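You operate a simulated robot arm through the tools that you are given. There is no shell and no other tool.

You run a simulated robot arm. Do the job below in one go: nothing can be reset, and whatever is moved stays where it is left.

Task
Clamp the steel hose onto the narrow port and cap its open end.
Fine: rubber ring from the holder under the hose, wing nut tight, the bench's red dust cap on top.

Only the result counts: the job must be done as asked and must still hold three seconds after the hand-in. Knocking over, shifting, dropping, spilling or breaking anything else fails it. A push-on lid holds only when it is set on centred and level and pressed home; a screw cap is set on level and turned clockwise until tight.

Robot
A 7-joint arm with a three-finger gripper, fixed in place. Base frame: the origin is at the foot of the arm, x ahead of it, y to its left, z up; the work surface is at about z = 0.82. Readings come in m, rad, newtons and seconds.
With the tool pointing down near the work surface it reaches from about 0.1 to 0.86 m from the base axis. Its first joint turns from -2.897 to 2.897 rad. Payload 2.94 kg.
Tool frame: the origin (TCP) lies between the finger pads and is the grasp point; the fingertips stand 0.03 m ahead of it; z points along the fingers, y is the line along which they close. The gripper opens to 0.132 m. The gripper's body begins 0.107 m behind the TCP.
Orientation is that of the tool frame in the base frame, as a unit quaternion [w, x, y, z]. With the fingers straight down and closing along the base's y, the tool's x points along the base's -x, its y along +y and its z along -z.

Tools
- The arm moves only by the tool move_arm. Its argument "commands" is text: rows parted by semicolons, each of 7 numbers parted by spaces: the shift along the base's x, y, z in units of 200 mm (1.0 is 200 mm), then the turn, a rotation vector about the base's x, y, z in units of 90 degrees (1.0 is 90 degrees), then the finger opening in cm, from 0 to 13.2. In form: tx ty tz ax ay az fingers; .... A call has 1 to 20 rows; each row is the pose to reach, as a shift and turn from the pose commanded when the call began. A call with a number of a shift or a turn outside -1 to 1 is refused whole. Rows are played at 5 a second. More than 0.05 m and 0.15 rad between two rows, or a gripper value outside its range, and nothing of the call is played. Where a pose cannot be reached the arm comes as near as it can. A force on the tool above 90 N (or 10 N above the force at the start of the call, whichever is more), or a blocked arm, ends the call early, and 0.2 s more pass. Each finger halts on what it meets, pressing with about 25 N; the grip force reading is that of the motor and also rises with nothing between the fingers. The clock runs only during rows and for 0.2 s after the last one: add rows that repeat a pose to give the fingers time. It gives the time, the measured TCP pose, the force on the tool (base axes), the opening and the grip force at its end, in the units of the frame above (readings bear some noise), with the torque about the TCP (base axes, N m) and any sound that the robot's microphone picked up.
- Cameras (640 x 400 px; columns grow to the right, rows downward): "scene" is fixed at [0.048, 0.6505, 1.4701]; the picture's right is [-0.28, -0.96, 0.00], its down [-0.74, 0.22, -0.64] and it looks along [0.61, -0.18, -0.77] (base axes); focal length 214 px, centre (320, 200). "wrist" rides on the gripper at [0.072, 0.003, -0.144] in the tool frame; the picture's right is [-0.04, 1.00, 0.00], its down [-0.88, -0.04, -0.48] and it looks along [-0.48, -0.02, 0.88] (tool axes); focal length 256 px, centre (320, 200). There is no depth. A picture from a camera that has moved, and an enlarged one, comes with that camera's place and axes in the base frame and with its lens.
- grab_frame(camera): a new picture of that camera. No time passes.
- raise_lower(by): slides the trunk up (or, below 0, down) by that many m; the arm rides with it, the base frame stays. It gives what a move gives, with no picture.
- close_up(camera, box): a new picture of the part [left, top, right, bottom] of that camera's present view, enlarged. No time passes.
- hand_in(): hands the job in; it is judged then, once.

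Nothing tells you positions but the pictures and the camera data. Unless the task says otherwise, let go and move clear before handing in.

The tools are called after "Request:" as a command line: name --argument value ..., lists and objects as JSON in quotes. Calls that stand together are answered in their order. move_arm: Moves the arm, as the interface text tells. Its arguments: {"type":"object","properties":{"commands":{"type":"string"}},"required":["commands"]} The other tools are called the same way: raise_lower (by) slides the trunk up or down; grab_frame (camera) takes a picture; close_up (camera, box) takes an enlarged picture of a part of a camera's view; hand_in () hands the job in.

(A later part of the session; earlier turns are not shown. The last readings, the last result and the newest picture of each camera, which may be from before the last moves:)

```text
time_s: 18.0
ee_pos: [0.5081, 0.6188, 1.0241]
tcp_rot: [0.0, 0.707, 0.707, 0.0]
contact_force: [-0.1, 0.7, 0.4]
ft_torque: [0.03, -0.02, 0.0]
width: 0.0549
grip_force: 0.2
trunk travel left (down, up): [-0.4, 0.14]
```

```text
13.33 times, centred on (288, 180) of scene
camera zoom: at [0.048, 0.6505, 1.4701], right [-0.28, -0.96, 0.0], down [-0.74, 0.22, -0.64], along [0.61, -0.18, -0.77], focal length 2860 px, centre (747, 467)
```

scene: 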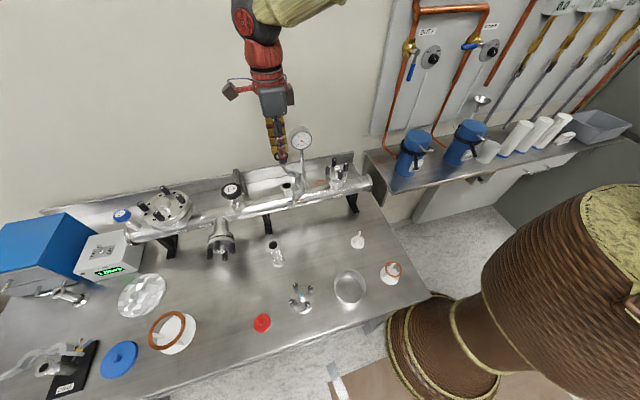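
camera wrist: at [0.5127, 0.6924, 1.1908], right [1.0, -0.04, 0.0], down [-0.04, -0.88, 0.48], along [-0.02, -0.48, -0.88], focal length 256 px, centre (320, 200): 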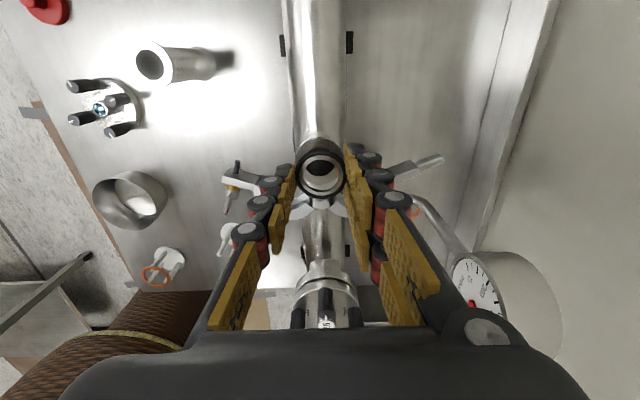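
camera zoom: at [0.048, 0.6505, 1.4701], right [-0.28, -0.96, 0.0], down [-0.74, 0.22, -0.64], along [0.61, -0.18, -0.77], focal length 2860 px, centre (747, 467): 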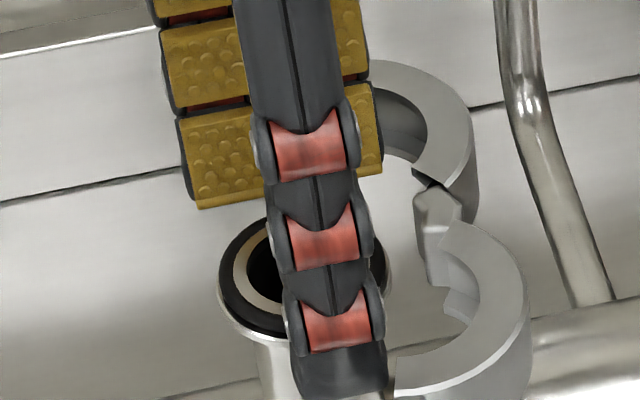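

The ring dropped centred on the flange. Next I rise clear and go above the hose.

Request:
move_arm --commands "0 0 0.1 0 0 0 5.5; 0 0 0.3 0 0 0 6; 0 0 0.5 0 0 0 7; -0.2 0.05 0.55 0 0 0 8; -0.4 0.15 0.55 0 0 0 8; -0.6 0.3 0.5 0 0 0 8; -0.735 0.39 0.4 0 0 0 8; -0.735 0.39 0.25 0 0 0 8; -0.735 0.39 0.25 0 0 0 8"

Request:
grab_frame --camera "wrist"

Request:
close_up --camera "wrist" --box '[240, 80, 400, 180]'

Request:
close_up --camera "scene" --box '[240, 150, 320, 200]'

```text
refused: row 6 steps farther than a row can; nothing moved
```

```text
taken
camera wrist: at [0.5112, 0.6913, 1.1676], right [1.0, -0.04, 0.0], down [-0.04, -0.88, 0.48], along [-0.02, -0.48, -0.88], focal length 256 px, centre (320, 200)
```

wrist: 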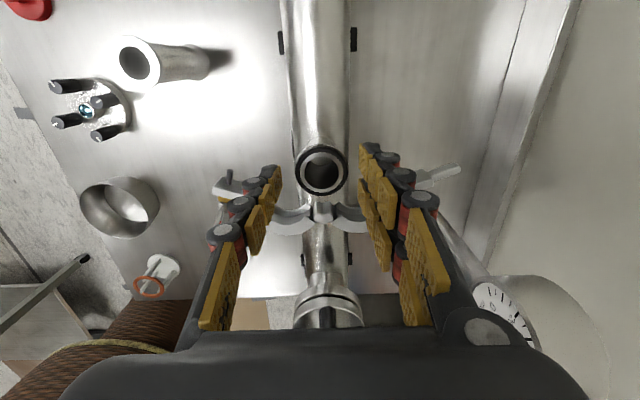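

```text
4.00 times, centred on (320, 130) of wrist
camera zoom: at [0.5112, 0.6913, 1.1676], right [1.0, -0.04, 0.0], down [-0.04, -0.88, 0.48], along [-0.02, -0.48, -0.88], focal length 1024 px, centre (320, 480)
```

zoom: 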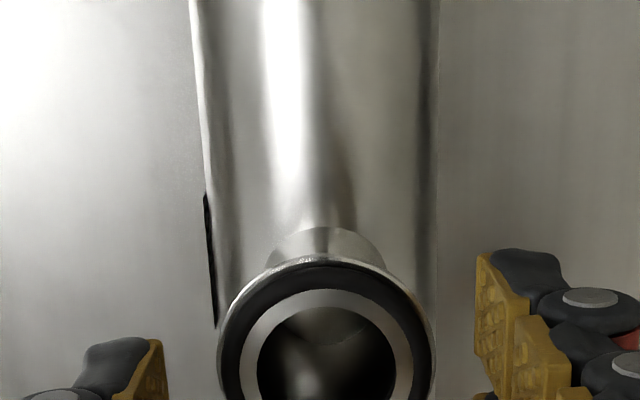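

```text
8.00 times, centred on (280, 175) of scene
camera zoom: at [0.048, 0.6505, 1.4701], right [-0.28, -0.96, 0.0], down [-0.74, 0.22, -0.64], along [0.61, -0.18, -0.77], focal length 1716 px, centre (640, 400)
```

zoom: 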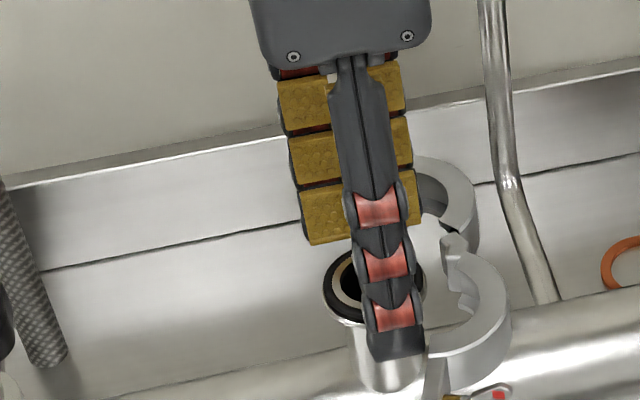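

One step was too long. Retrying with smaller steps.

Request:
move_arm --commands "0 0 0.1 0 0 0 5.5; 0 0 0.3 0 0 0 6; 0 0 0.5 0 0 0 7; -0.18 0.05 0.55 0 0 0 8; -0.36 0.15 0.55 0 0 0 8; -0.55 0.25 0.52 0 0 0 8; -0.735 0.35 0.45 0 0 0 8; -0.735 0.39 0.25 0 0 0 8; -0.735 0.39 0.25 0 0 0 8"

Request:
grab_frame --camera "wrist"

Request:
close_up --camera "wrist" --box '[240, 80, 400, 180]'

Request:
close_up --camera "scene" --box '[256, 155, 336, 205]'

```text
time_s: 20.0
ee_pos: [0.3615, 0.6974, 1.0754]
tcp_rot: [0.001, 0.707, 0.707, -0.001]
contact_force: [-0.3, 0.0, 0.0]
ft_torque: [0.0, -0.03, 0.0]
width: 0.0802
grip_force: 0.0
trunk travel left (down, up): [-0.4, 0.14]
```

```text
taken
camera wrist: at [0.3633, 0.7705, 1.2189], right [1.0, -0.04, 0.0], down [-0.04, -0.88, 0.48], along [-0.02, -0.47, -0.88], focal length 256 px, centre (320, 200)
```

wrist: 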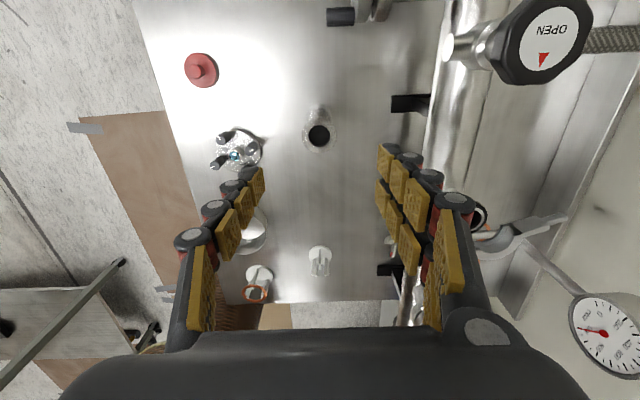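

```text
4.00 times, centred on (320, 130) of wrist
camera zoom: at [0.3633, 0.7705, 1.2189], right [1.0, -0.04, 0.0], down [-0.04, -0.88, 0.48], along [-0.02, -0.47, -0.88], focal length 1024 px, centre (320, 480)
```

zoom: 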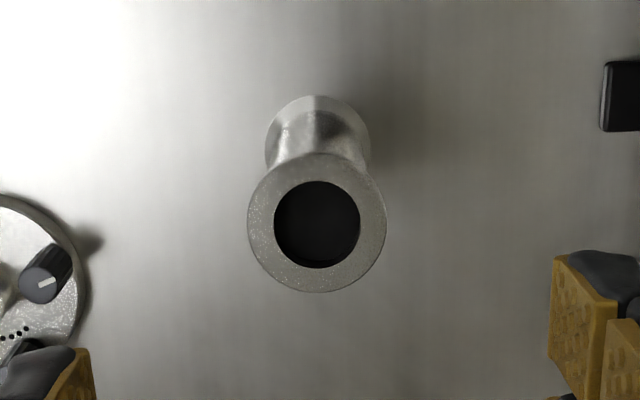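

```text
8.00 times, centred on (296, 180) of scene
camera zoom: at [0.048, 0.6505, 1.4701], right [-0.28, -0.96, 0.0], down [-0.74, 0.22, -0.64], along [0.61, -0.18, -0.77], focal length 1716 px, centre (512, 360)
```

zoom: 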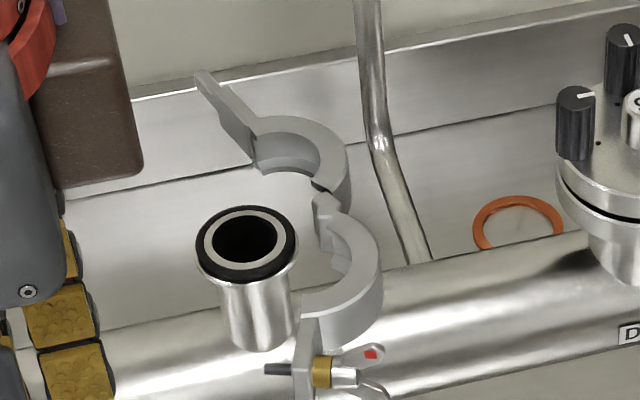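

The ring sits well on the port. The hose top is about 4 mm toward −y of my axis, so I'll adjust and lower to just above it.

Request:
move_arm --commands "-0.004 -0.018 -0.15 0 0 0 8; -0.004 -0.018 -0.3 0 0 0 8; -0.004 -0.018 -0.46 0 0 0 8; -0.004 -0.018 -0.46 0 0 0 8"

Request:
grab_frame --camera "wrist"

Request:
close_up --camera "wrist" --box '[240, 100, 400, 200]'

Request:
close_up --camera "scene" --box '[236, 200, 332, 280]'

```text
time_s: 21.0
ee_pos: [0.36, 0.6928, 0.9832]
tcp_rot: [0.0, 0.707, 0.707, 0.0]
contact_force: [0.1, -0.4, -0.7]
ft_torque: [-0.02, -0.01, 0.02]
width: 0.0801
grip_force: 0.1
trunk travel left (down, up): [-0.4, 0.14]
```

```text
taken
camera wrist: at [0.3626, 0.7664, 1.1264], right [1.0, -0.04, 0.0], down [-0.04, -0.88, 0.48], along [-0.02, -0.47, -0.88], focal length 256 px, centre (320, 200)
```

wrist: 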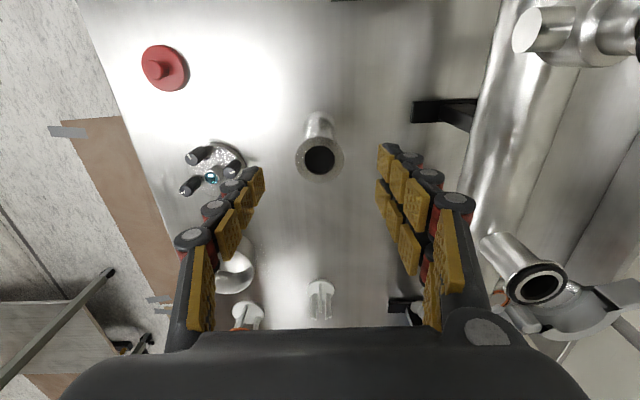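

```text
4.00 times, centred on (320, 150) of wrist
camera zoom: at [0.3626, 0.7664, 1.1264], right [1.0, -0.04, 0.0], down [-0.04, -0.88, 0.48], along [-0.02, -0.47, -0.88], focal length 1024 px, centre (320, 400)
```

zoom: 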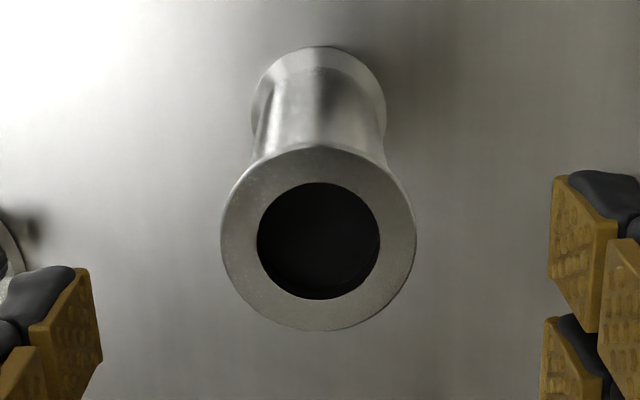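

```text
5.00 times, centred on (284, 240) of scene
camera zoom: at [0.048, 0.6505, 1.4701], right [-0.28, -0.96, 0.0], down [-0.74, 0.22, -0.64], along [0.61, -0.18, -0.77], focal length 1072 px, centre (500, 0)
```

zoom: 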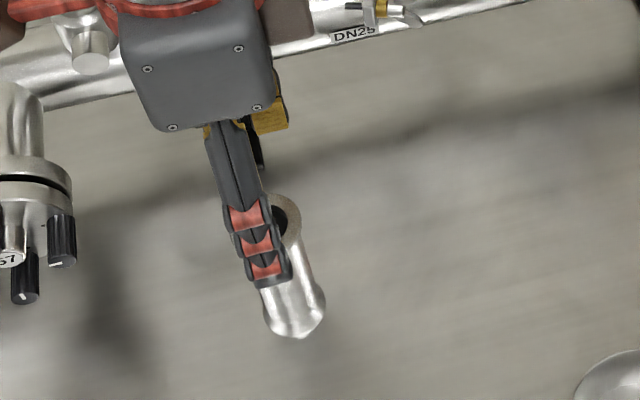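

Aligned within about 0.5 mm, with the hose top at z ≈ 0.927. I'll descend around the tube and grip.

Request:
move_arm --commands "-0.001 0.002 -0.2 0 0 0 8; -0.001 0.002 -0.4 0 0 0 8; -0.001 0.002 -0.49 0 0 0 8; -0.001 0.002 -0.49 0 0 0 6; -0.001 0.002 -0.49 0 0 0 4; -0.001 0.002 -0.49 0 0 0 2.8; -0.001 0.002 -0.49 0 0 0 2.0; -0.001 0.002 -0.49 0 0 0 2.0"

Request:
grab_frame --camera "wrist"

Request:
close_up --camera "scene" --box '[236, 200, 332, 280]'

```text
time_s: 22.8
ee_pos: [0.3592, 0.6944, 0.8845]
tcp_rot: [0.0, 0.706, 0.708, 0.0]
contact_force: [-0.4, 0.6, -0.8]
ft_torque: [0.04, -0.05, 0.01]
width: 0.0346
grip_force: 24.8
trunk travel left (down, up): [-0.4, 0.14]
```

```text
taken
camera wrist: at [0.3623, 0.7687, 1.0278], right [1.0, -0.04, 0.0], down [-0.04, -0.88, 0.48], along [-0.02, -0.48, -0.88], focal length 256 px, centre (320, 200)
```

wrist: 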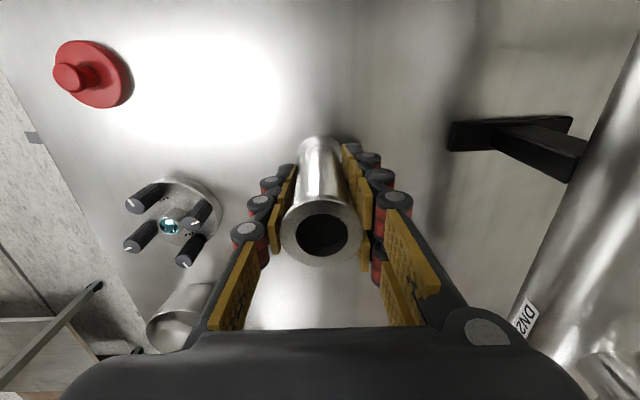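

```text
5.00 times, centred on (284, 240) of scene
camera zoom: at [0.048, 0.6505, 1.4701], right [-0.28, -0.96, 0.0], down [-0.74, 0.22, -0.64], along [0.61, -0.18, -0.77], focal length 1072 px, centre (500, 0)
```

zoom: 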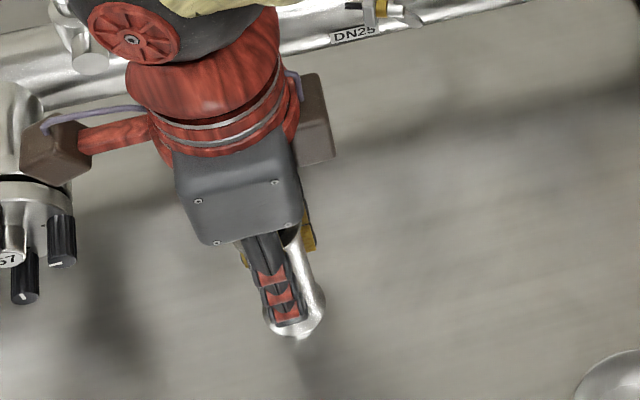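

The hose is gripped. I'm lifting it straight up.

Request:
move_arm --commands "0 0 0.1 0 0 0 2; 0 0 0.3 0 0 0 2; 0 0 0.5 0 0 0 2; 0 0 0.7 0 0 0 2; 0 0 0.9 0 0 0 2; 0 0 0.98 0 0 0 2; 0 0 0.98 0 0 0 2"

Request:
grab_frame --camera "wrist"

Request:
close_up --camera "scene" --box '[200, 120, 360, 240]'

```text
time_s: 24.4
ee_pos: [0.3595, 0.6927, 1.0782]
tcp_rot: [0.001, 0.707, 0.707, -0.001]
contact_force: [0.3, 0.7, -2.4]
ft_torque: [0.02, -0.04, 0.0]
width: 0.0346
grip_force: 24.7
trunk travel left (down, up): [-0.4, 0.14]
```

```text
taken
camera wrist: at [0.3624, 0.7665, 1.2229], right [1.0, -0.04, 0.0], down [-0.04, -0.88, 0.48], along [-0.02, -0.48, -0.88], focal length 256 px, centre (320, 200)
```

wrist: 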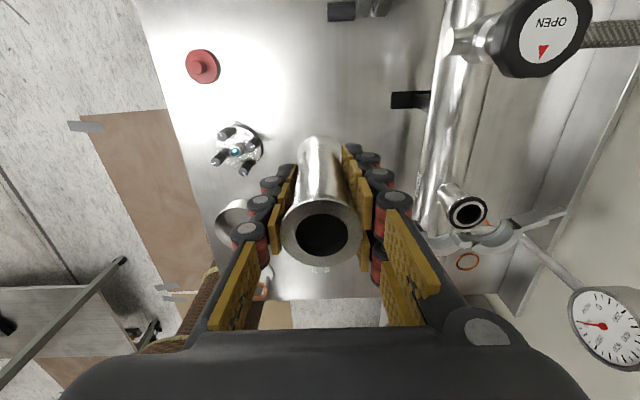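

```text
3.33 times, centred on (280, 180) of scene
camera zoom: at [0.048, 0.6505, 1.4701], right [-0.28, -0.96, 0.0], down [-0.74, 0.22, -0.64], along [0.61, -0.18, -0.77], focal length 715 px, centre (453, 267)
```

zoom: 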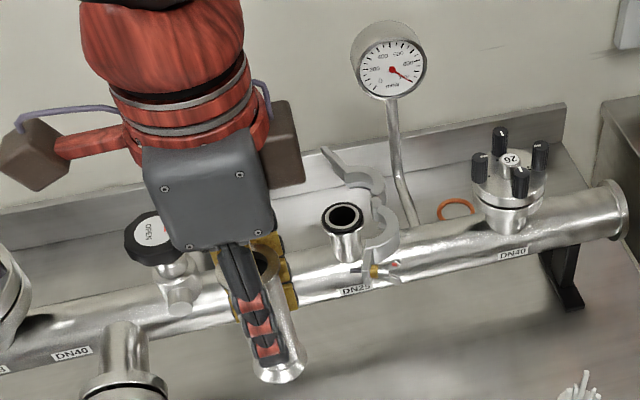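

Request:
close_up --camera "wrist" --box '[256, 120, 384, 280]'

```text
2.50 times, centred on (320, 200) of wrist
camera zoom: at [0.3624, 0.7665, 1.2229], right [1.0, -0.04, 0.0], down [-0.04, -0.88, 0.48], along [-0.02, -0.48, -0.88], focal length 640 px, centre (320, 200)
```

zoom: 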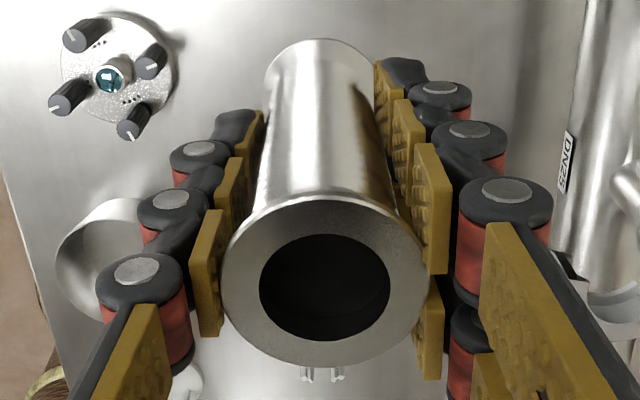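

The hose is held, very slightly off-axis. Now I carry it to above the port with its bottom about 5 cm clear.

Request:
move_arm --commands "0 0 0.16 0 0 0 2; 0.15 -0.07 0.2 0 0 0 2; 0.3 -0.14 0.2 0 0 0 2; 0.45 -0.21 0.2 0 0 0 2; 0.6 -0.28 0.2 0 0 0 2; 0.7525 -0.366 0.2 0 0 0 2; 0.7525 -0.366 0.16 0 0 0 2; 0.7525 -0.366 0.16 0 0 0 2"

Request:
grab_frame --camera "wrist"

Request:
close_up --camera "wrist" --box '[256, 80, 384, 160]'

Request:
close_up --camera "scene" --box '[256, 150, 320, 200]'

```text
time_s: 26.2
ee_pos: [0.5124, 0.6205, 1.1132]
tcp_rot: [0.0, 0.707, 0.707, 0.0]
contact_force: [0.4, -0.4, -2.1]
ft_torque: [-0.01, -0.01, 0.0]
width: 0.0343
grip_force: 24.9
trunk travel left (down, up): [-0.4, 0.14]
```

```text
taken
camera wrist: at [0.515, 0.6943, 1.2559], right [1.0, -0.04, 0.0], down [-0.04, -0.88, 0.48], along [-0.02, -0.48, -0.88], focal length 256 px, centre (320, 200)
```

wrist: 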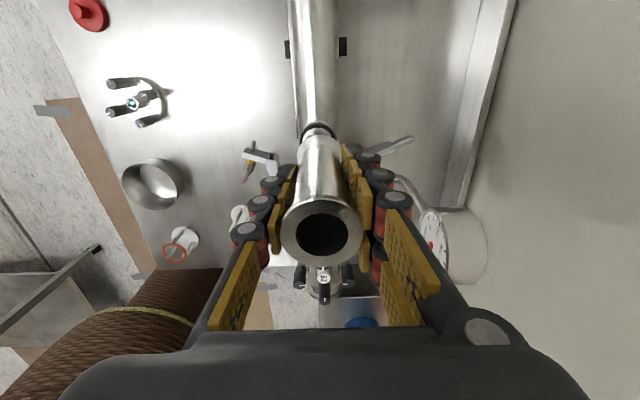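

```text
5.00 times, centred on (320, 120) of wrist
camera zoom: at [0.515, 0.6943, 1.2559], right [1.0, -0.04, 0.0], down [-0.04, -0.88, 0.48], along [-0.02, -0.48, -0.88], focal length 1280 px, centre (320, 600)
```

zoom: 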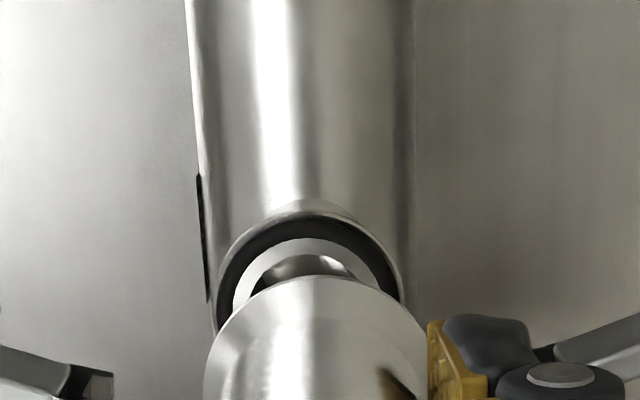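

```text
8.00 times, centred on (288, 175) of scene
camera zoom: at [0.048, 0.6505, 1.4701], right [-0.28, -0.96, 0.0], down [-0.74, 0.22, -0.64], along [0.61, -0.18, -0.77], focal length 1716 px, centre (576, 400)
```

zoom: 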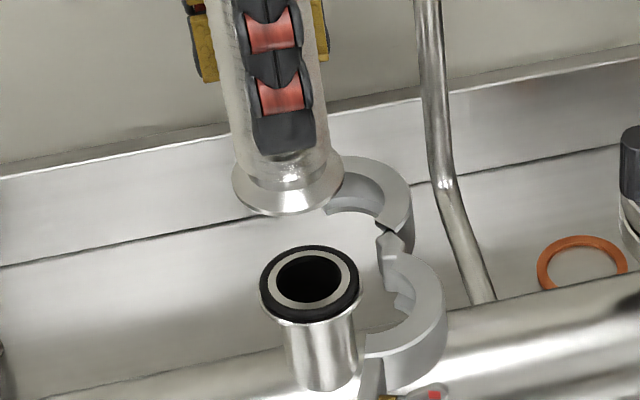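

I need a small correction of about (−1.5, −2.2) mm before lowering close to the ring.

Request:
move_arm --commands "-0.0075 -0.011 0 0 0 0 2; -0.0075 -0.011 -0.1 0 0 0 2; -0.0075 -0.011 -0.18 0 0 0 2; -0.0075 -0.011 -0.18 0 0 0 2"

Request:
close_up --camera "wrist" --box '[272, 100, 368, 160]'

Request:
close_up --camera "scene" --box '[264, 160, 312, 200]'

```text
time_s: 27.2
ee_pos: [0.5098, 0.618, 1.0766]
tcp_rot: [0.0, 0.707, 0.707, 0.0]
contact_force: [0.3, 0.4, -1.7]
ft_torque: [0.02, 0.0, 0.04]
width: 0.0346
grip_force: 24.6
trunk travel left (down, up): [-0.4, 0.14]
```

```text
6.67 times, centred on (320, 130) of wrist
camera zoom: at [0.5117, 0.6914, 1.2209], right [1.0, -0.04, 0.0], down [-0.04, -0.88, 0.48], along [-0.02, -0.48, -0.88], focal length 1707 px, centre (320, 667)
```

zoom: 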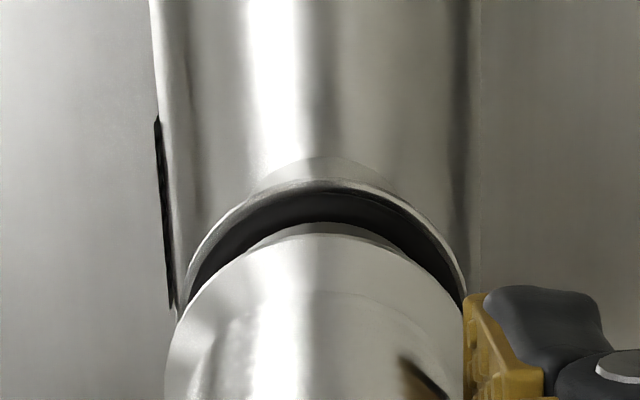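

```text
10.00 times, centred on (288, 180) of scene
camera zoom: at [0.048, 0.6505, 1.4701], right [-0.28, -0.96, 0.0], down [-0.74, 0.22, -0.64], along [0.61, -0.18, -0.77], focal length 2145 px, centre (640, 400)
```

zoom: 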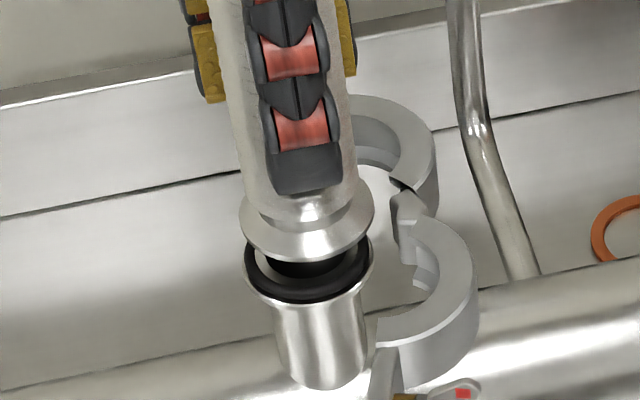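

Request:
move_arm --commands "0.006 0.005 0 0 0 0 2; 0.006 0.005 -0.035 0 0 0 2; 0.006 0.005 -0.035 0 0 0 2"

Request:
close_up --camera "wrist" --box '[272, 100, 368, 160]'

Request:
close_up --camera "scene" --box '[264, 160, 312, 200]'

```text
time_s: 28.0
ee_pos: [0.5106, 0.6189, 1.0694]
tcp_rot: [0.0, 0.707, 0.707, 0.0]
contact_force: [-0.1, -0.1, -2.5]
ft_torque: [-0.01, 0.0, 0.05]
width: 0.0342
grip_force: 25.0
trunk travel left (down, up): [-0.4, 0.14]
```

```text
6.67 times, centred on (320, 130) of wrist
camera zoom: at [0.5131, 0.6922, 1.2127], right [1.0, -0.04, 0.0], down [-0.04, -0.88, 0.48], along [-0.02, -0.48, -0.88], focal length 1707 px, centre (320, 667)
```

zoom: 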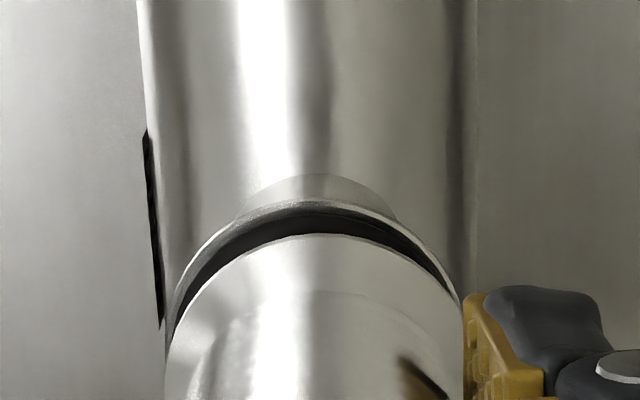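

```text
10.00 times, centred on (288, 180) of scene
camera zoom: at [0.048, 0.6505, 1.4701], right [-0.28, -0.96, 0.0], down [-0.74, 0.22, -0.64], along [0.61, -0.18, -0.77], focal length 2145 px, centre (640, 400)
```

zoom: 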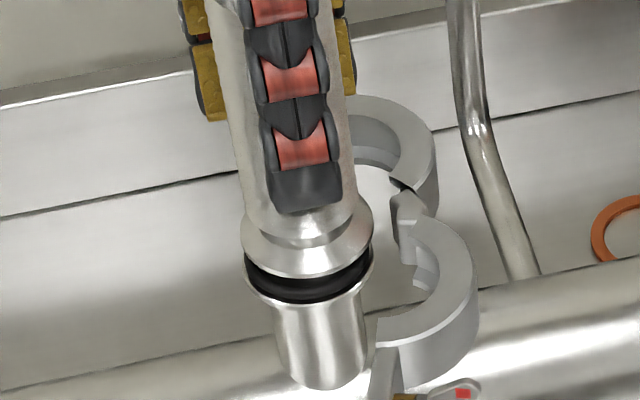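

Aligned within about half a millimetre. I'll lower the last millimetres with force checks.

Request:
move_arm --commands "0 0 -0.01 0 0 0 2; 0 0 -0.02 0 0 0 2; 0 0 -0.03 0 0 0 2; 0 0 -0.03 0 0 0 2"

Request:
close_up --camera "wrist" --box '[272, 100, 368, 160]'

Request:
close_up --camera "scene" --box '[264, 160, 312, 200]'

```text
time_s: 29.0
ee_pos: [0.5095, 0.6197, 1.0648]
tcp_rot: [0.0, 0.707, 0.707, 0.0]
contact_force: [-3.5, 1.9, 2.7]
ft_torque: [0.04, 0.12, 0.03]
width: 0.0343
grip_force: 24.7
trunk travel left (down, up): [-0.4, 0.14]
```

```text
6.67 times, centred on (320, 130) of wrist
camera zoom: at [0.5124, 0.693, 1.2075], right [1.0, -0.04, 0.0], down [-0.04, -0.88, 0.48], along [-0.02, -0.48, -0.88], focal length 1707 px, centre (320, 667)
```

zoom: 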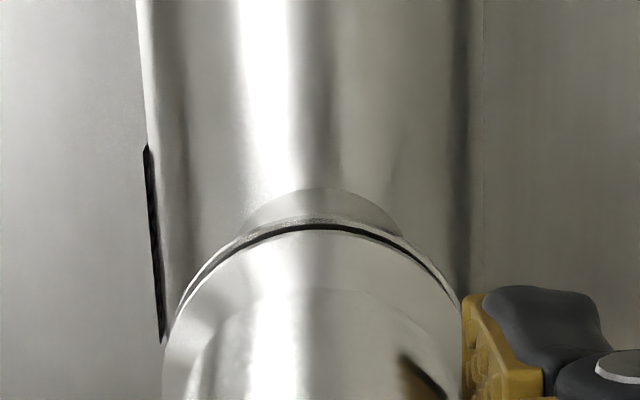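

```text
10.00 times, centred on (288, 180) of scene
camera zoom: at [0.048, 0.6505, 1.4701], right [-0.28, -0.96, 0.0], down [-0.74, 0.22, -0.64], along [0.61, -0.18, -0.77], focal length 2145 px, centre (640, 400)
```

zoom: 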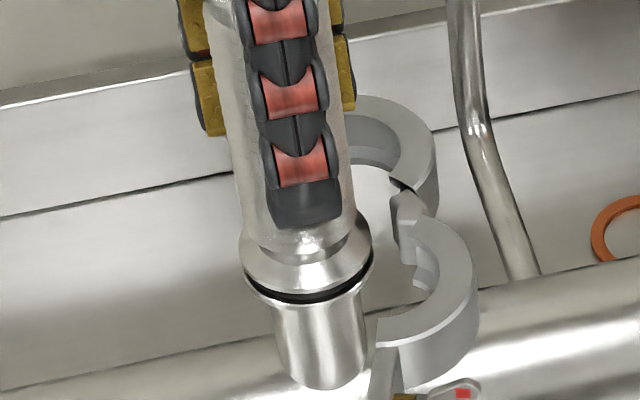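

Light contact with a side force toward −x means the hose bore is touching the ring lip. I'll shift slightly −x and continue down.

Request:
move_arm --commands "-0.004 0.002 0 0 0 0 2; -0.004 0.002 -0.006 0 0 0 2; -0.004 0.002 -0.012 0 0 0 2; -0.004 0.002 -0.012 0 0 0 2"

Request:
close_up --camera "wrist" --box '[272, 100, 368, 160]'

Request:
close_up --camera "scene" --box '[264, 160, 312, 200]'

```text
time_s: 30.0
ee_pos: [0.5103, 0.6201, 1.0633]
tcp_rot: [0.0, 0.707, 0.707, 0.002]
contact_force: [-2.0, -0.2, 16.1]
ft_torque: [-0.03, 0.08, 0.01]
width: 0.0343
grip_force: 25.4
trunk travel left (down, up): [-0.4, 0.14]
```

```text
6.67 times, centred on (320, 130) of wrist
camera zoom: at [0.5121, 0.6924, 1.2075], right [1.0, -0.04, 0.0], down [-0.04, -0.88, 0.47], along [-0.02, -0.47, -0.88], focal length 1707 px, centre (320, 667)
```

zoom: 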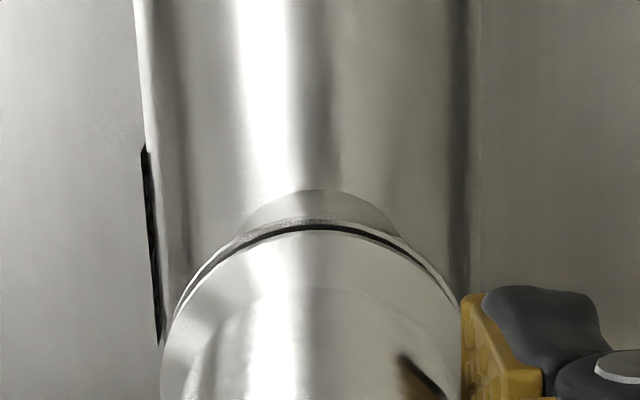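

```text
10.00 times, centred on (288, 180) of scene
camera zoom: at [0.048, 0.6505, 1.4701], right [-0.28, -0.96, 0.0], down [-0.74, 0.22, -0.64], along [0.61, -0.18, -0.77], focal length 2145 px, centre (640, 400)
```

zoom: 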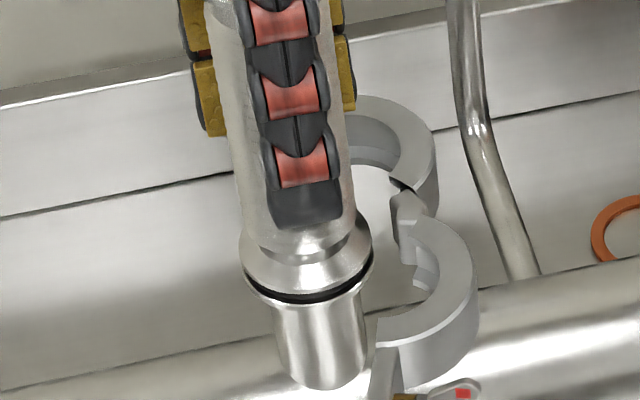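

It's seated: 16 N with no further travel and an even gap on the O-ring. Relaxing the push and releasing.

Request:
move_arm --commands "0 0 0.006 0 0 0 2; 0 0 0.008 0 0 0 2; 0 0 0.008 0 0 0 3; 0 0 0.008 0 0 0 4; 0 0 0.008 0 0 0 5; 0 0 0.008 0 0 0 6; 0 0 0.008 0 0 0 6.6; 0 0 0.008 0 0 0 6.6"

Request:
grab_frame --camera "wrist"

Request:
close_up --camera "scene" --box '[264, 140, 328, 200]'

```text
time_s: 31.8
ee_pos: [0.5097, 0.6186, 1.0621]
tcp_rot: [0.001, 0.707, 0.707, 0.0]
contact_force: [0.3, 0.4, 0.3]
ft_torque: [0.03, 0.01, 0.05]
width: 0.0658
grip_force: 0.0
trunk travel left (down, up): [-0.4, 0.14]
```

```text
taken
camera wrist: at [0.5128, 0.6924, 1.2056], right [1.0, -0.04, 0.0], down [-0.04, -0.88, 0.48], along [-0.02, -0.48, -0.88], focal length 256 px, centre (320, 200)
```

wrist: 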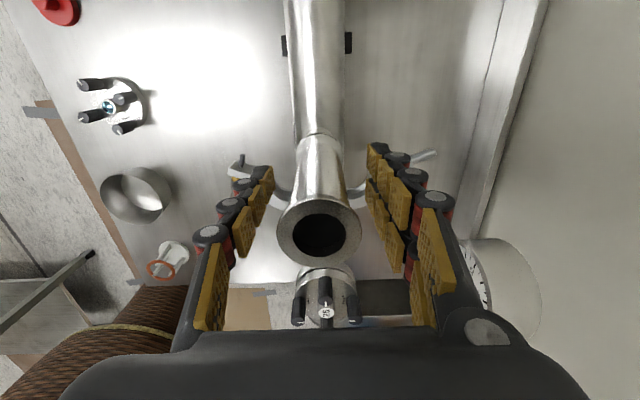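

```text
6.67 times, centred on (296, 170) of scene
camera zoom: at [0.048, 0.6505, 1.4701], right [-0.28, -0.96, 0.0], down [-0.74, 0.22, -0.64], along [0.61, -0.18, -0.77], focal length 1430 px, centre (480, 400)
```

zoom: 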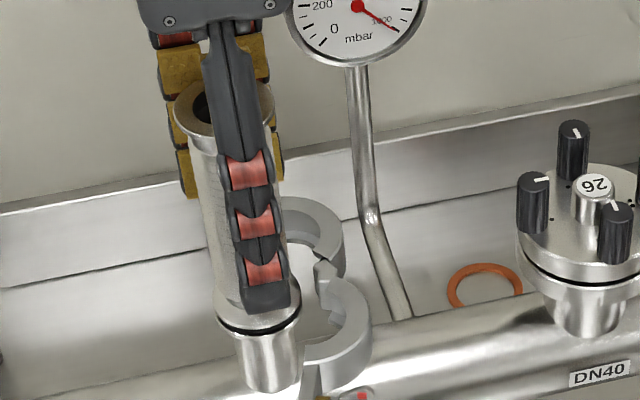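

The hose stands on the ring. I'm rising clear and moving back to study the clamp before closing it.

Request:
move_arm --commands "0 0 0.2 0 0 0 6.6; 0 0 0.4 0 0 0 6.6; 0 0.02 0.6 0 0 0 7; 0 0.2 0.65 0 0 0 9; 0 0.4 0.65 0 0 0 11; 0 0.6 0.5 0 0 0 13; 0 0.75 0.3 0 0 0 13.2; 0 0.75 0.3 0 0 0 13.2"

Request:
grab_frame --camera "wrist"

Request:
close_up --camera "scene" --box '[264, 150, 344, 210]'

```text
time_s: 33.6
ee_pos: [0.4897, 0.7319, 1.1318]
tcp_rot: [0.0, 0.708, 0.706, -0.003]
contact_force: [1.5, 0.5, -2.1]
ft_torque: [-0.08, 0.13, 0.0]
width: 0.1318
grip_force: 0.0
out of reach, approached as far as the arm can: row 6, 7, 8
trunk travel left (down, up): [-0.4, 0.14]
```

```text
taken
camera wrist: at [0.4928, 0.8052, 1.2749], right [1.0, -0.04, 0.0], down [-0.04, -0.88, 0.48], along [-0.02, -0.48, -0.88], focal length 256 px, centre (320, 200)
```

wrist: 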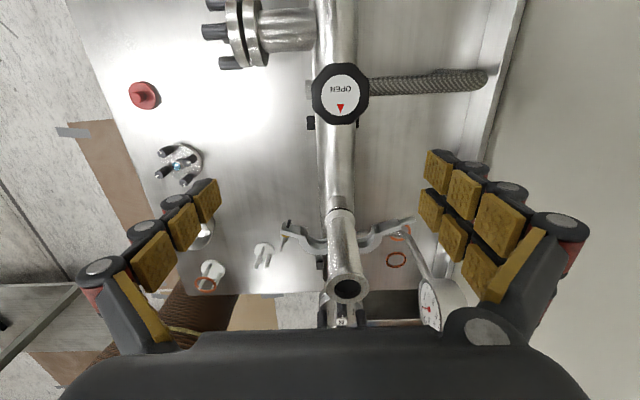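

```text
6.67 times, centred on (304, 180) of scene
camera zoom: at [0.048, 0.6505, 1.4701], right [-0.28, -0.96, 0.0], down [-0.74, 0.22, -0.64], along [0.61, -0.18, -0.77], focal length 1430 px, centre (427, 333)
```

zoom: 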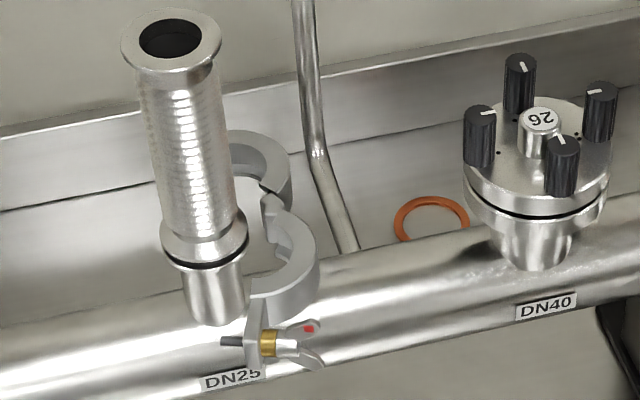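

Request:
close_up --camera "wrist" --box '[270, 195, 430, 295]'

Request:
close_up --camera "scene" --box '[280, 176, 320, 206]'

```text
4.00 times, centred on (350, 245) of wrist
camera zoom: at [0.4928, 0.8052, 1.2749], right [1.0, -0.04, 0.0], down [-0.04, -0.88, 0.48], along [-0.02, -0.48, -0.88], focal length 1024 px, centre (200, 20)
```

zoom: 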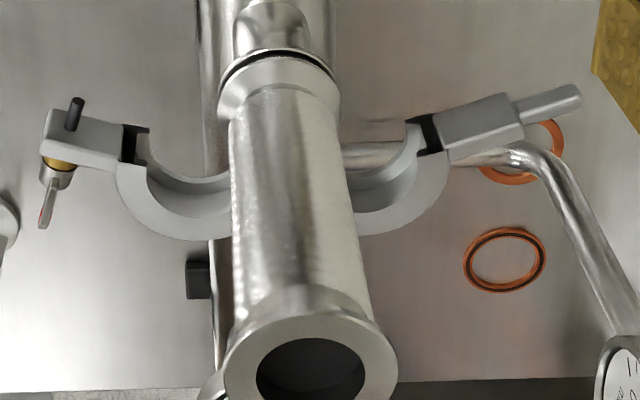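

```text
13.33 times, centred on (300, 191) of scene
camera zoom: at [0.048, 0.6505, 1.4701], right [-0.28, -0.96, 0.0], down [-0.74, 0.22, -0.64], along [0.61, -0.18, -0.77], focal length 2860 px, centre (587, 320)
```

zoom: 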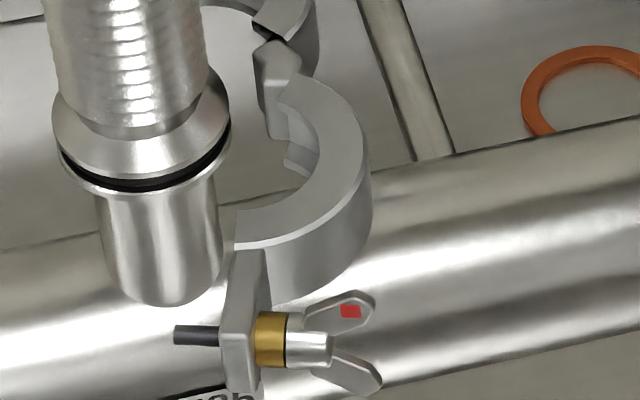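

The clamp geometry is clear: front half with the bolt and wing nut, back half with a slotted lug and tail, hinge at about (0.513, 0.588), mid-plane z ≈ 0.997. The last pose was partly out of reach, so I first step back up and in, then read the true pose.

Request:
move_arm --commands "-0.1 -0.1 0.1 0 0 0 11; -0.2 -0.2 0.2 0 0 0 8; -0.35 -0.3 0.3 0 0 0 5; -0.5 -0.4 0.3 0 0 0 2; -0.5 -0.4 0.3 0 0 0 0; -0.5 -0.4 0.3 0 0 0 0"

```text
time_s: 35.0
ee_pos: [0.3892, 0.652, 1.1937]
tcp_rot: [0.0, 0.707, 0.707, 0.0]
contact_force: [0.7, 2.2, -1.3]
ft_torque: [-0.17, 0.08, 0.0]
width: 0.0499
grip_force: 1.6
out of reach, approached as far as the arm can: row 1, 2, 3
trunk travel left (down, up): [-0.4, 0.14]
```

The pose tracking is consistent. Closing the gripper to use it as a poker, I go over the start point on the −y side of the front half, and check at a safe height.

Request:
move_arm --commands "0.1 -0.12 0 0 0 0 0; 0.2 -0.25 0 0 0 0 0; 0.32 -0.38 0 0 0 0 0; 0.444 -0.51 0 0 0 0 0; 0.444 -0.51 -0.2 0 0 0 0; 0.444 -0.51 -0.4 0 0 0 0; 0.444 -0.51 -0.55 0 0 0 0; 0.444 -0.51 -0.55 0 0 0 0"

Request:
grab_frame --camera "wrist"

Request:
close_up --camera "scene" --box '[256, 140, 352, 215]'

```text
time_s: 36.8
ee_pos: [0.4743, 0.5486, 1.0839]
tcp_rot: [-0.001, 0.707, 0.707, -0.001]
contact_force: [0.2, -0.7, 1.3]
ft_torque: [-0.02, 0.02, 0.03]
width: 0.0001
grip_force: 25.0
trunk travel left (down, up): [-0.4, 0.14]
```

```text
taken
camera wrist: at [0.4773, 0.621, 1.2272], right [1.0, -0.04, 0.0], down [-0.04, -0.88, 0.48], along [-0.02, -0.47, -0.88], focal length 256 px, centre (320, 200)
```

wrist: 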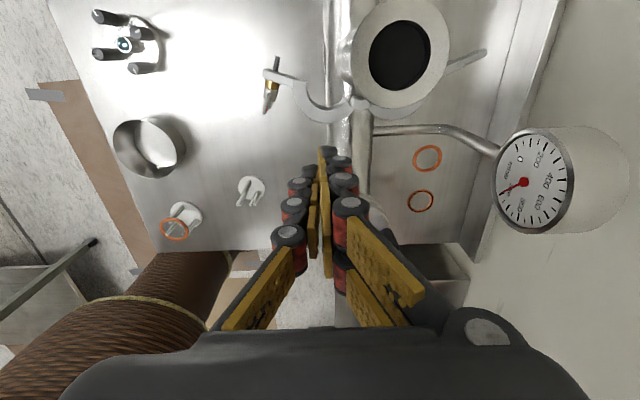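

```text
5.33 times, centred on (304, 178) of scene
camera zoom: at [0.048, 0.6505, 1.4701], right [-0.28, -0.96, 0.0], down [-0.74, 0.22, -0.64], along [0.61, -0.18, -0.77], focal length 1144 px, centre (405, 320)
```

zoom: 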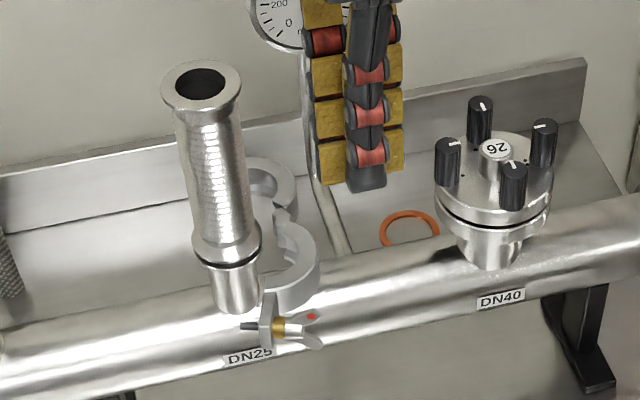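

Request:
close_up --camera "wrist" --box '[250, 40, 410, 160]'

```text
3.33 times, centred on (330, 100) of wrist
camera zoom: at [0.4773, 0.621, 1.2272], right [1.0, -0.04, 0.0], down [-0.04, -0.88, 0.48], along [-0.02, -0.47, -0.88], focal length 853 px, centre (287, 533)
```

zoom: 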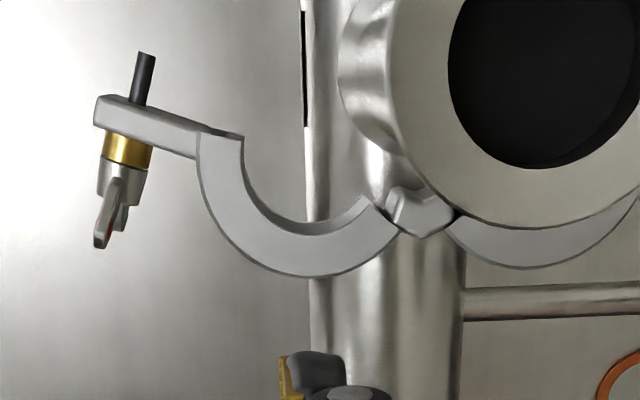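

Geometry confirmed: the front arc's lowest edge is at y ≈ 0.575 and the wing nut is well left of my poker. I'll lower to clamp height at y ≈ 0.549, then begin pushing +y.

Request:
move_arm --commands "0 0 -0.15 0 0 0 0; 0 0 -0.31 0 0 0 0; 0 0 -0.31 0 0 0 0; 0 0.08 -0.31 0 0 0 0; 0 0.14 -0.31 0 0 0 0; 0 0.14 -0.31 0 0 0 0"

Request:
grab_frame --camera "wrist"

Request:
close_up --camera "scene" --box '[256, 140, 352, 215]'

```text
time_s: 38.2
ee_pos: [0.4768, 0.5771, 1.0206]
tcp_rot: [0.0, 0.707, 0.707, 0.0]
contact_force: [-0.6, -0.3, -0.6]
ft_torque: [-0.04, -0.02, -0.02]
width: 0.0001
grip_force: 24.6
trunk travel left (down, up): [-0.4, 0.14]
```

```text
taken
camera wrist: at [0.4778, 0.6491, 1.1643], right [1.0, -0.04, 0.0], down [-0.04, -0.88, 0.48], along [-0.02, -0.48, -0.88], focal length 256 px, centre (320, 200)
```

wrist: 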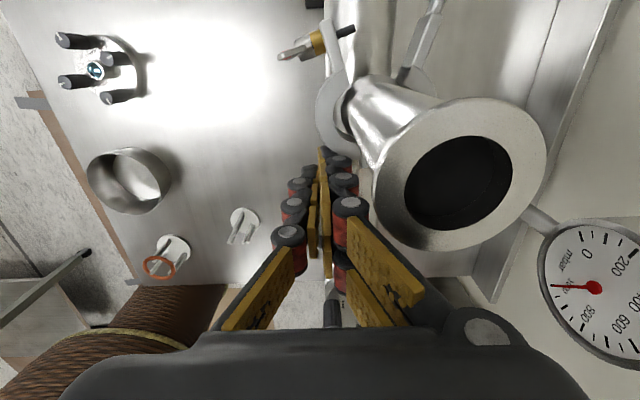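

```text
5.33 times, centred on (304, 178) of scene
camera zoom: at [0.048, 0.6505, 1.4701], right [-0.28, -0.96, 0.0], down [-0.74, 0.22, -0.64], along [0.61, -0.18, -0.77], focal length 1144 px, centre (405, 320)
```

zoom: 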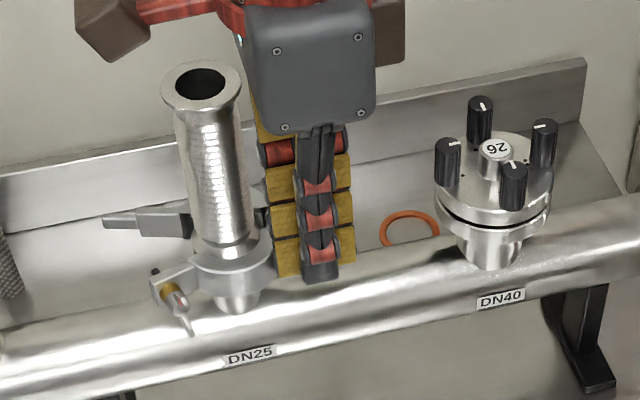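

The front half swung nearly closed, and the back half moved with it. A closer look follows.

Request:
close_up --camera "wrist" --box '[260, 0, 460, 150]'

Request:
close_up --camera "scene" --box '[262, 170, 318, 212]'

```text
2.67 times, centred on (360, 75) of wrist
camera zoom: at [0.4778, 0.6491, 1.1643], right [1.0, -0.04, 0.0], down [-0.04, -0.88, 0.48], along [-0.02, -0.48, -0.88], focal length 683 px, centre (213, 533)
```

zoom: 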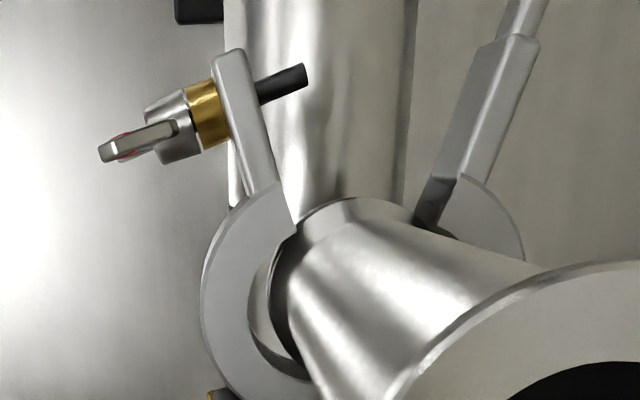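

```text
9.52 times, centred on (290, 191) of scene
camera zoom: at [0.048, 0.6505, 1.4701], right [-0.28, -0.96, 0.0], down [-0.74, 0.22, -0.64], along [0.61, -0.18, -0.77], focal length 2043 px, centre (606, 286)
```

zoom: 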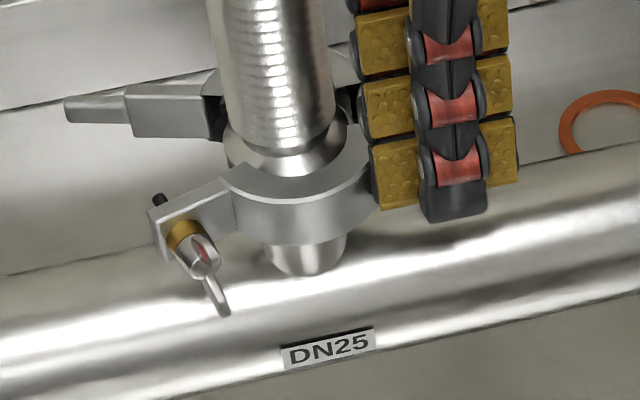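

The halves are linked and close together. I'll continue the sweep a bit further.

Request:
move_arm --commands "-0.015 0.05 0 0 0 0 0; -0.03 0.1 0 0 0 0 0; -0.03 0.15 0 0 0 0 0; -0.03 0.15 0 0 0 0 0"

Request:
close_up --camera "wrist" --box '[260, 0, 460, 150]'

Request:
close_up --camera "scene" --box '[262, 170, 318, 212]'

```text
time_s: 39.2
ee_pos: [0.4687, 0.6009, 1.0202]
tcp_rot: [0.0, 0.708, 0.706, -0.001]
contact_force: [4.0, -32.5, 3.4]
ft_torque: [2.99, 0.22, -0.99]
width: 0.0002
grip_force: 24.8
trunk travel left (down, up): [-0.4, 0.14]
```

```text
2.67 times, centred on (360, 75) of wrist
camera zoom: at [0.4716, 0.6746, 1.1651], right [1.0, -0.04, 0.0], down [-0.04, -0.88, 0.48], along [-0.02, -0.48, -0.88], focal length 683 px, centre (213, 533)
```

zoom: 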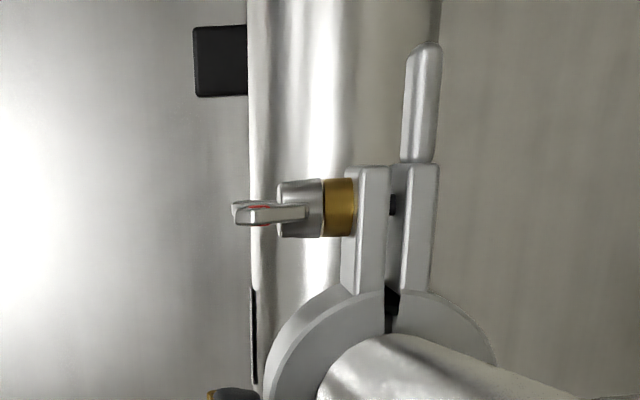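

```text
9.52 times, centred on (290, 191) of scene
camera zoom: at [0.048, 0.6505, 1.4701], right [-0.28, -0.96, 0.0], down [-0.74, 0.22, -0.64], along [0.61, -0.18, -0.77], focal length 2043 px, centre (606, 286)
```

zoom: 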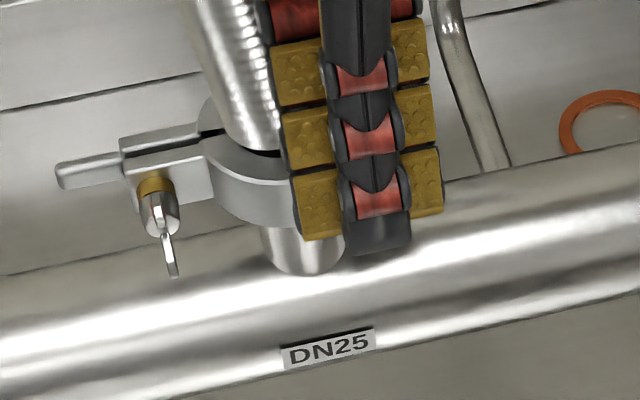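

The clamp is closed with lugs parallel, but the torque suggests the upper gripper is touching the hose. I'm backing off in −y right away.

Request:
move_arm --commands "-0.02 -0.06 0 0 0 0 0; -0.04 -0.12 0 0 0 0 0; -0.04 -0.12 0 0 0 0 0"

Request:
grab_frame --camera "wrist"

Request:
close_up --camera "scene" --box '[246, 130, 342, 210]'

```text
time_s: 40.0
ee_pos: [0.4616, 0.5817, 1.0213]
tcp_rot: [0.0, 0.706, 0.708, 0.0]
contact_force: [-0.2, 0.5, -0.4]
ft_torque: [0.0, 0.01, 0.0]
width: 0.0
grip_force: 24.5
trunk travel left (down, up): [-0.4, 0.14]
```

```text
taken
camera wrist: at [0.463, 0.6557, 1.1645], right [1.0, -0.04, 0.0], down [-0.04, -0.88, 0.48], along [-0.02, -0.48, -0.88], focal length 256 px, centre (320, 200)
```

wrist: 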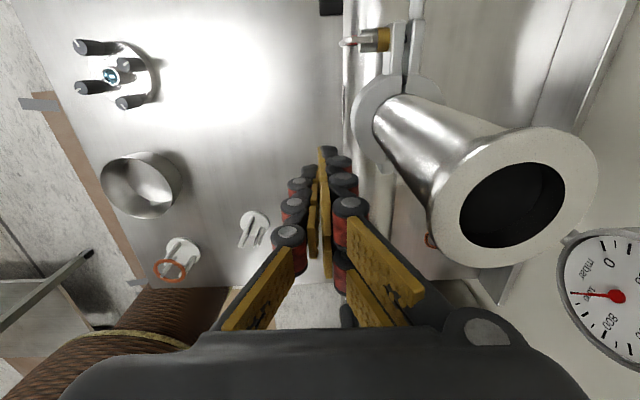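

```text
5.00 times, centred on (294, 170) of scene
camera zoom: at [0.048, 0.6505, 1.4701], right [-0.28, -0.96, 0.0], down [-0.74, 0.22, -0.64], along [0.61, -0.18, -0.77], focal length 1072 px, centre (450, 350)
```

zoom: 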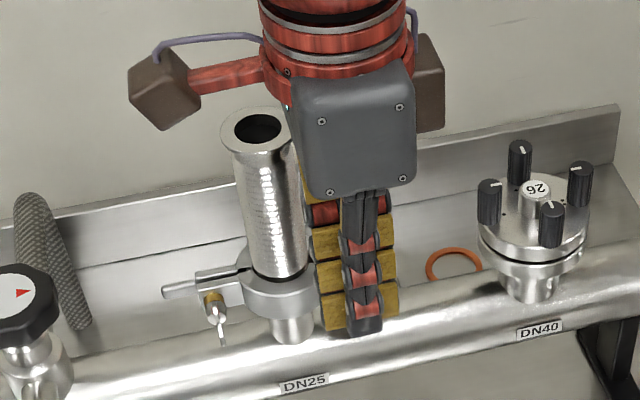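

Force is gone. Raising straight up and checking whether the hose is still upright.

Request:
move_arm --commands "-0.02 -0.02 0.2 0 0 0 0; -0.04 -0.04 0.4 0 0 0 0; -0.1 -0.04 0.6 0 0 0 0; -0.2 -0.04 0.8 0 0 0 0; -0.35 -0.1 0.9 0 0 0 0; -0.5 -0.1 0.9 0 0 0 0; -0.5 -0.1 0.9 0 0 0 0"

Request:
grab_frame --camera "wrist"

Request:
close_up --camera "scene" --box '[252, 140, 332, 210]'

```text
time_s: 41.6
ee_pos: [0.3607, 0.5611, 1.2006]
tcp_rot: [0.0, 0.707, 0.707, 0.0]
contact_force: [-0.2, 0.0, -0.7]
ft_torque: [0.0, 0.02, -0.05]
width: 0.0
grip_force: 24.6
trunk travel left (down, up): [-0.4, 0.14]
```

```text
taken
camera wrist: at [0.3635, 0.6355, 1.3439], right [1.0, -0.04, 0.0], down [-0.04, -0.88, 0.48], along [-0.02, -0.48, -0.88], focal length 256 px, centre (320, 200)
```

wrist: 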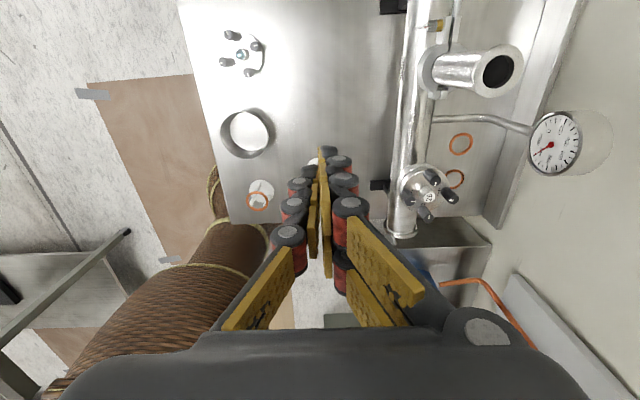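

```text
5.71 times, centred on (292, 175) of scene
camera zoom: at [0.048, 0.6505, 1.4701], right [-0.28, -0.96, 0.0], down [-0.74, 0.22, -0.64], along [0.61, -0.18, -0.77], focal length 1226 px, centre (480, 343)
```

zoom: 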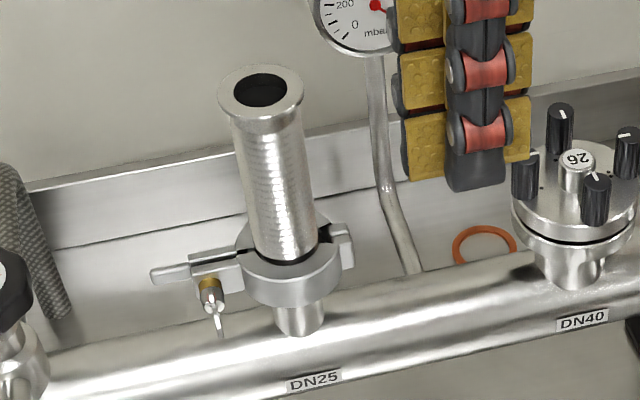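

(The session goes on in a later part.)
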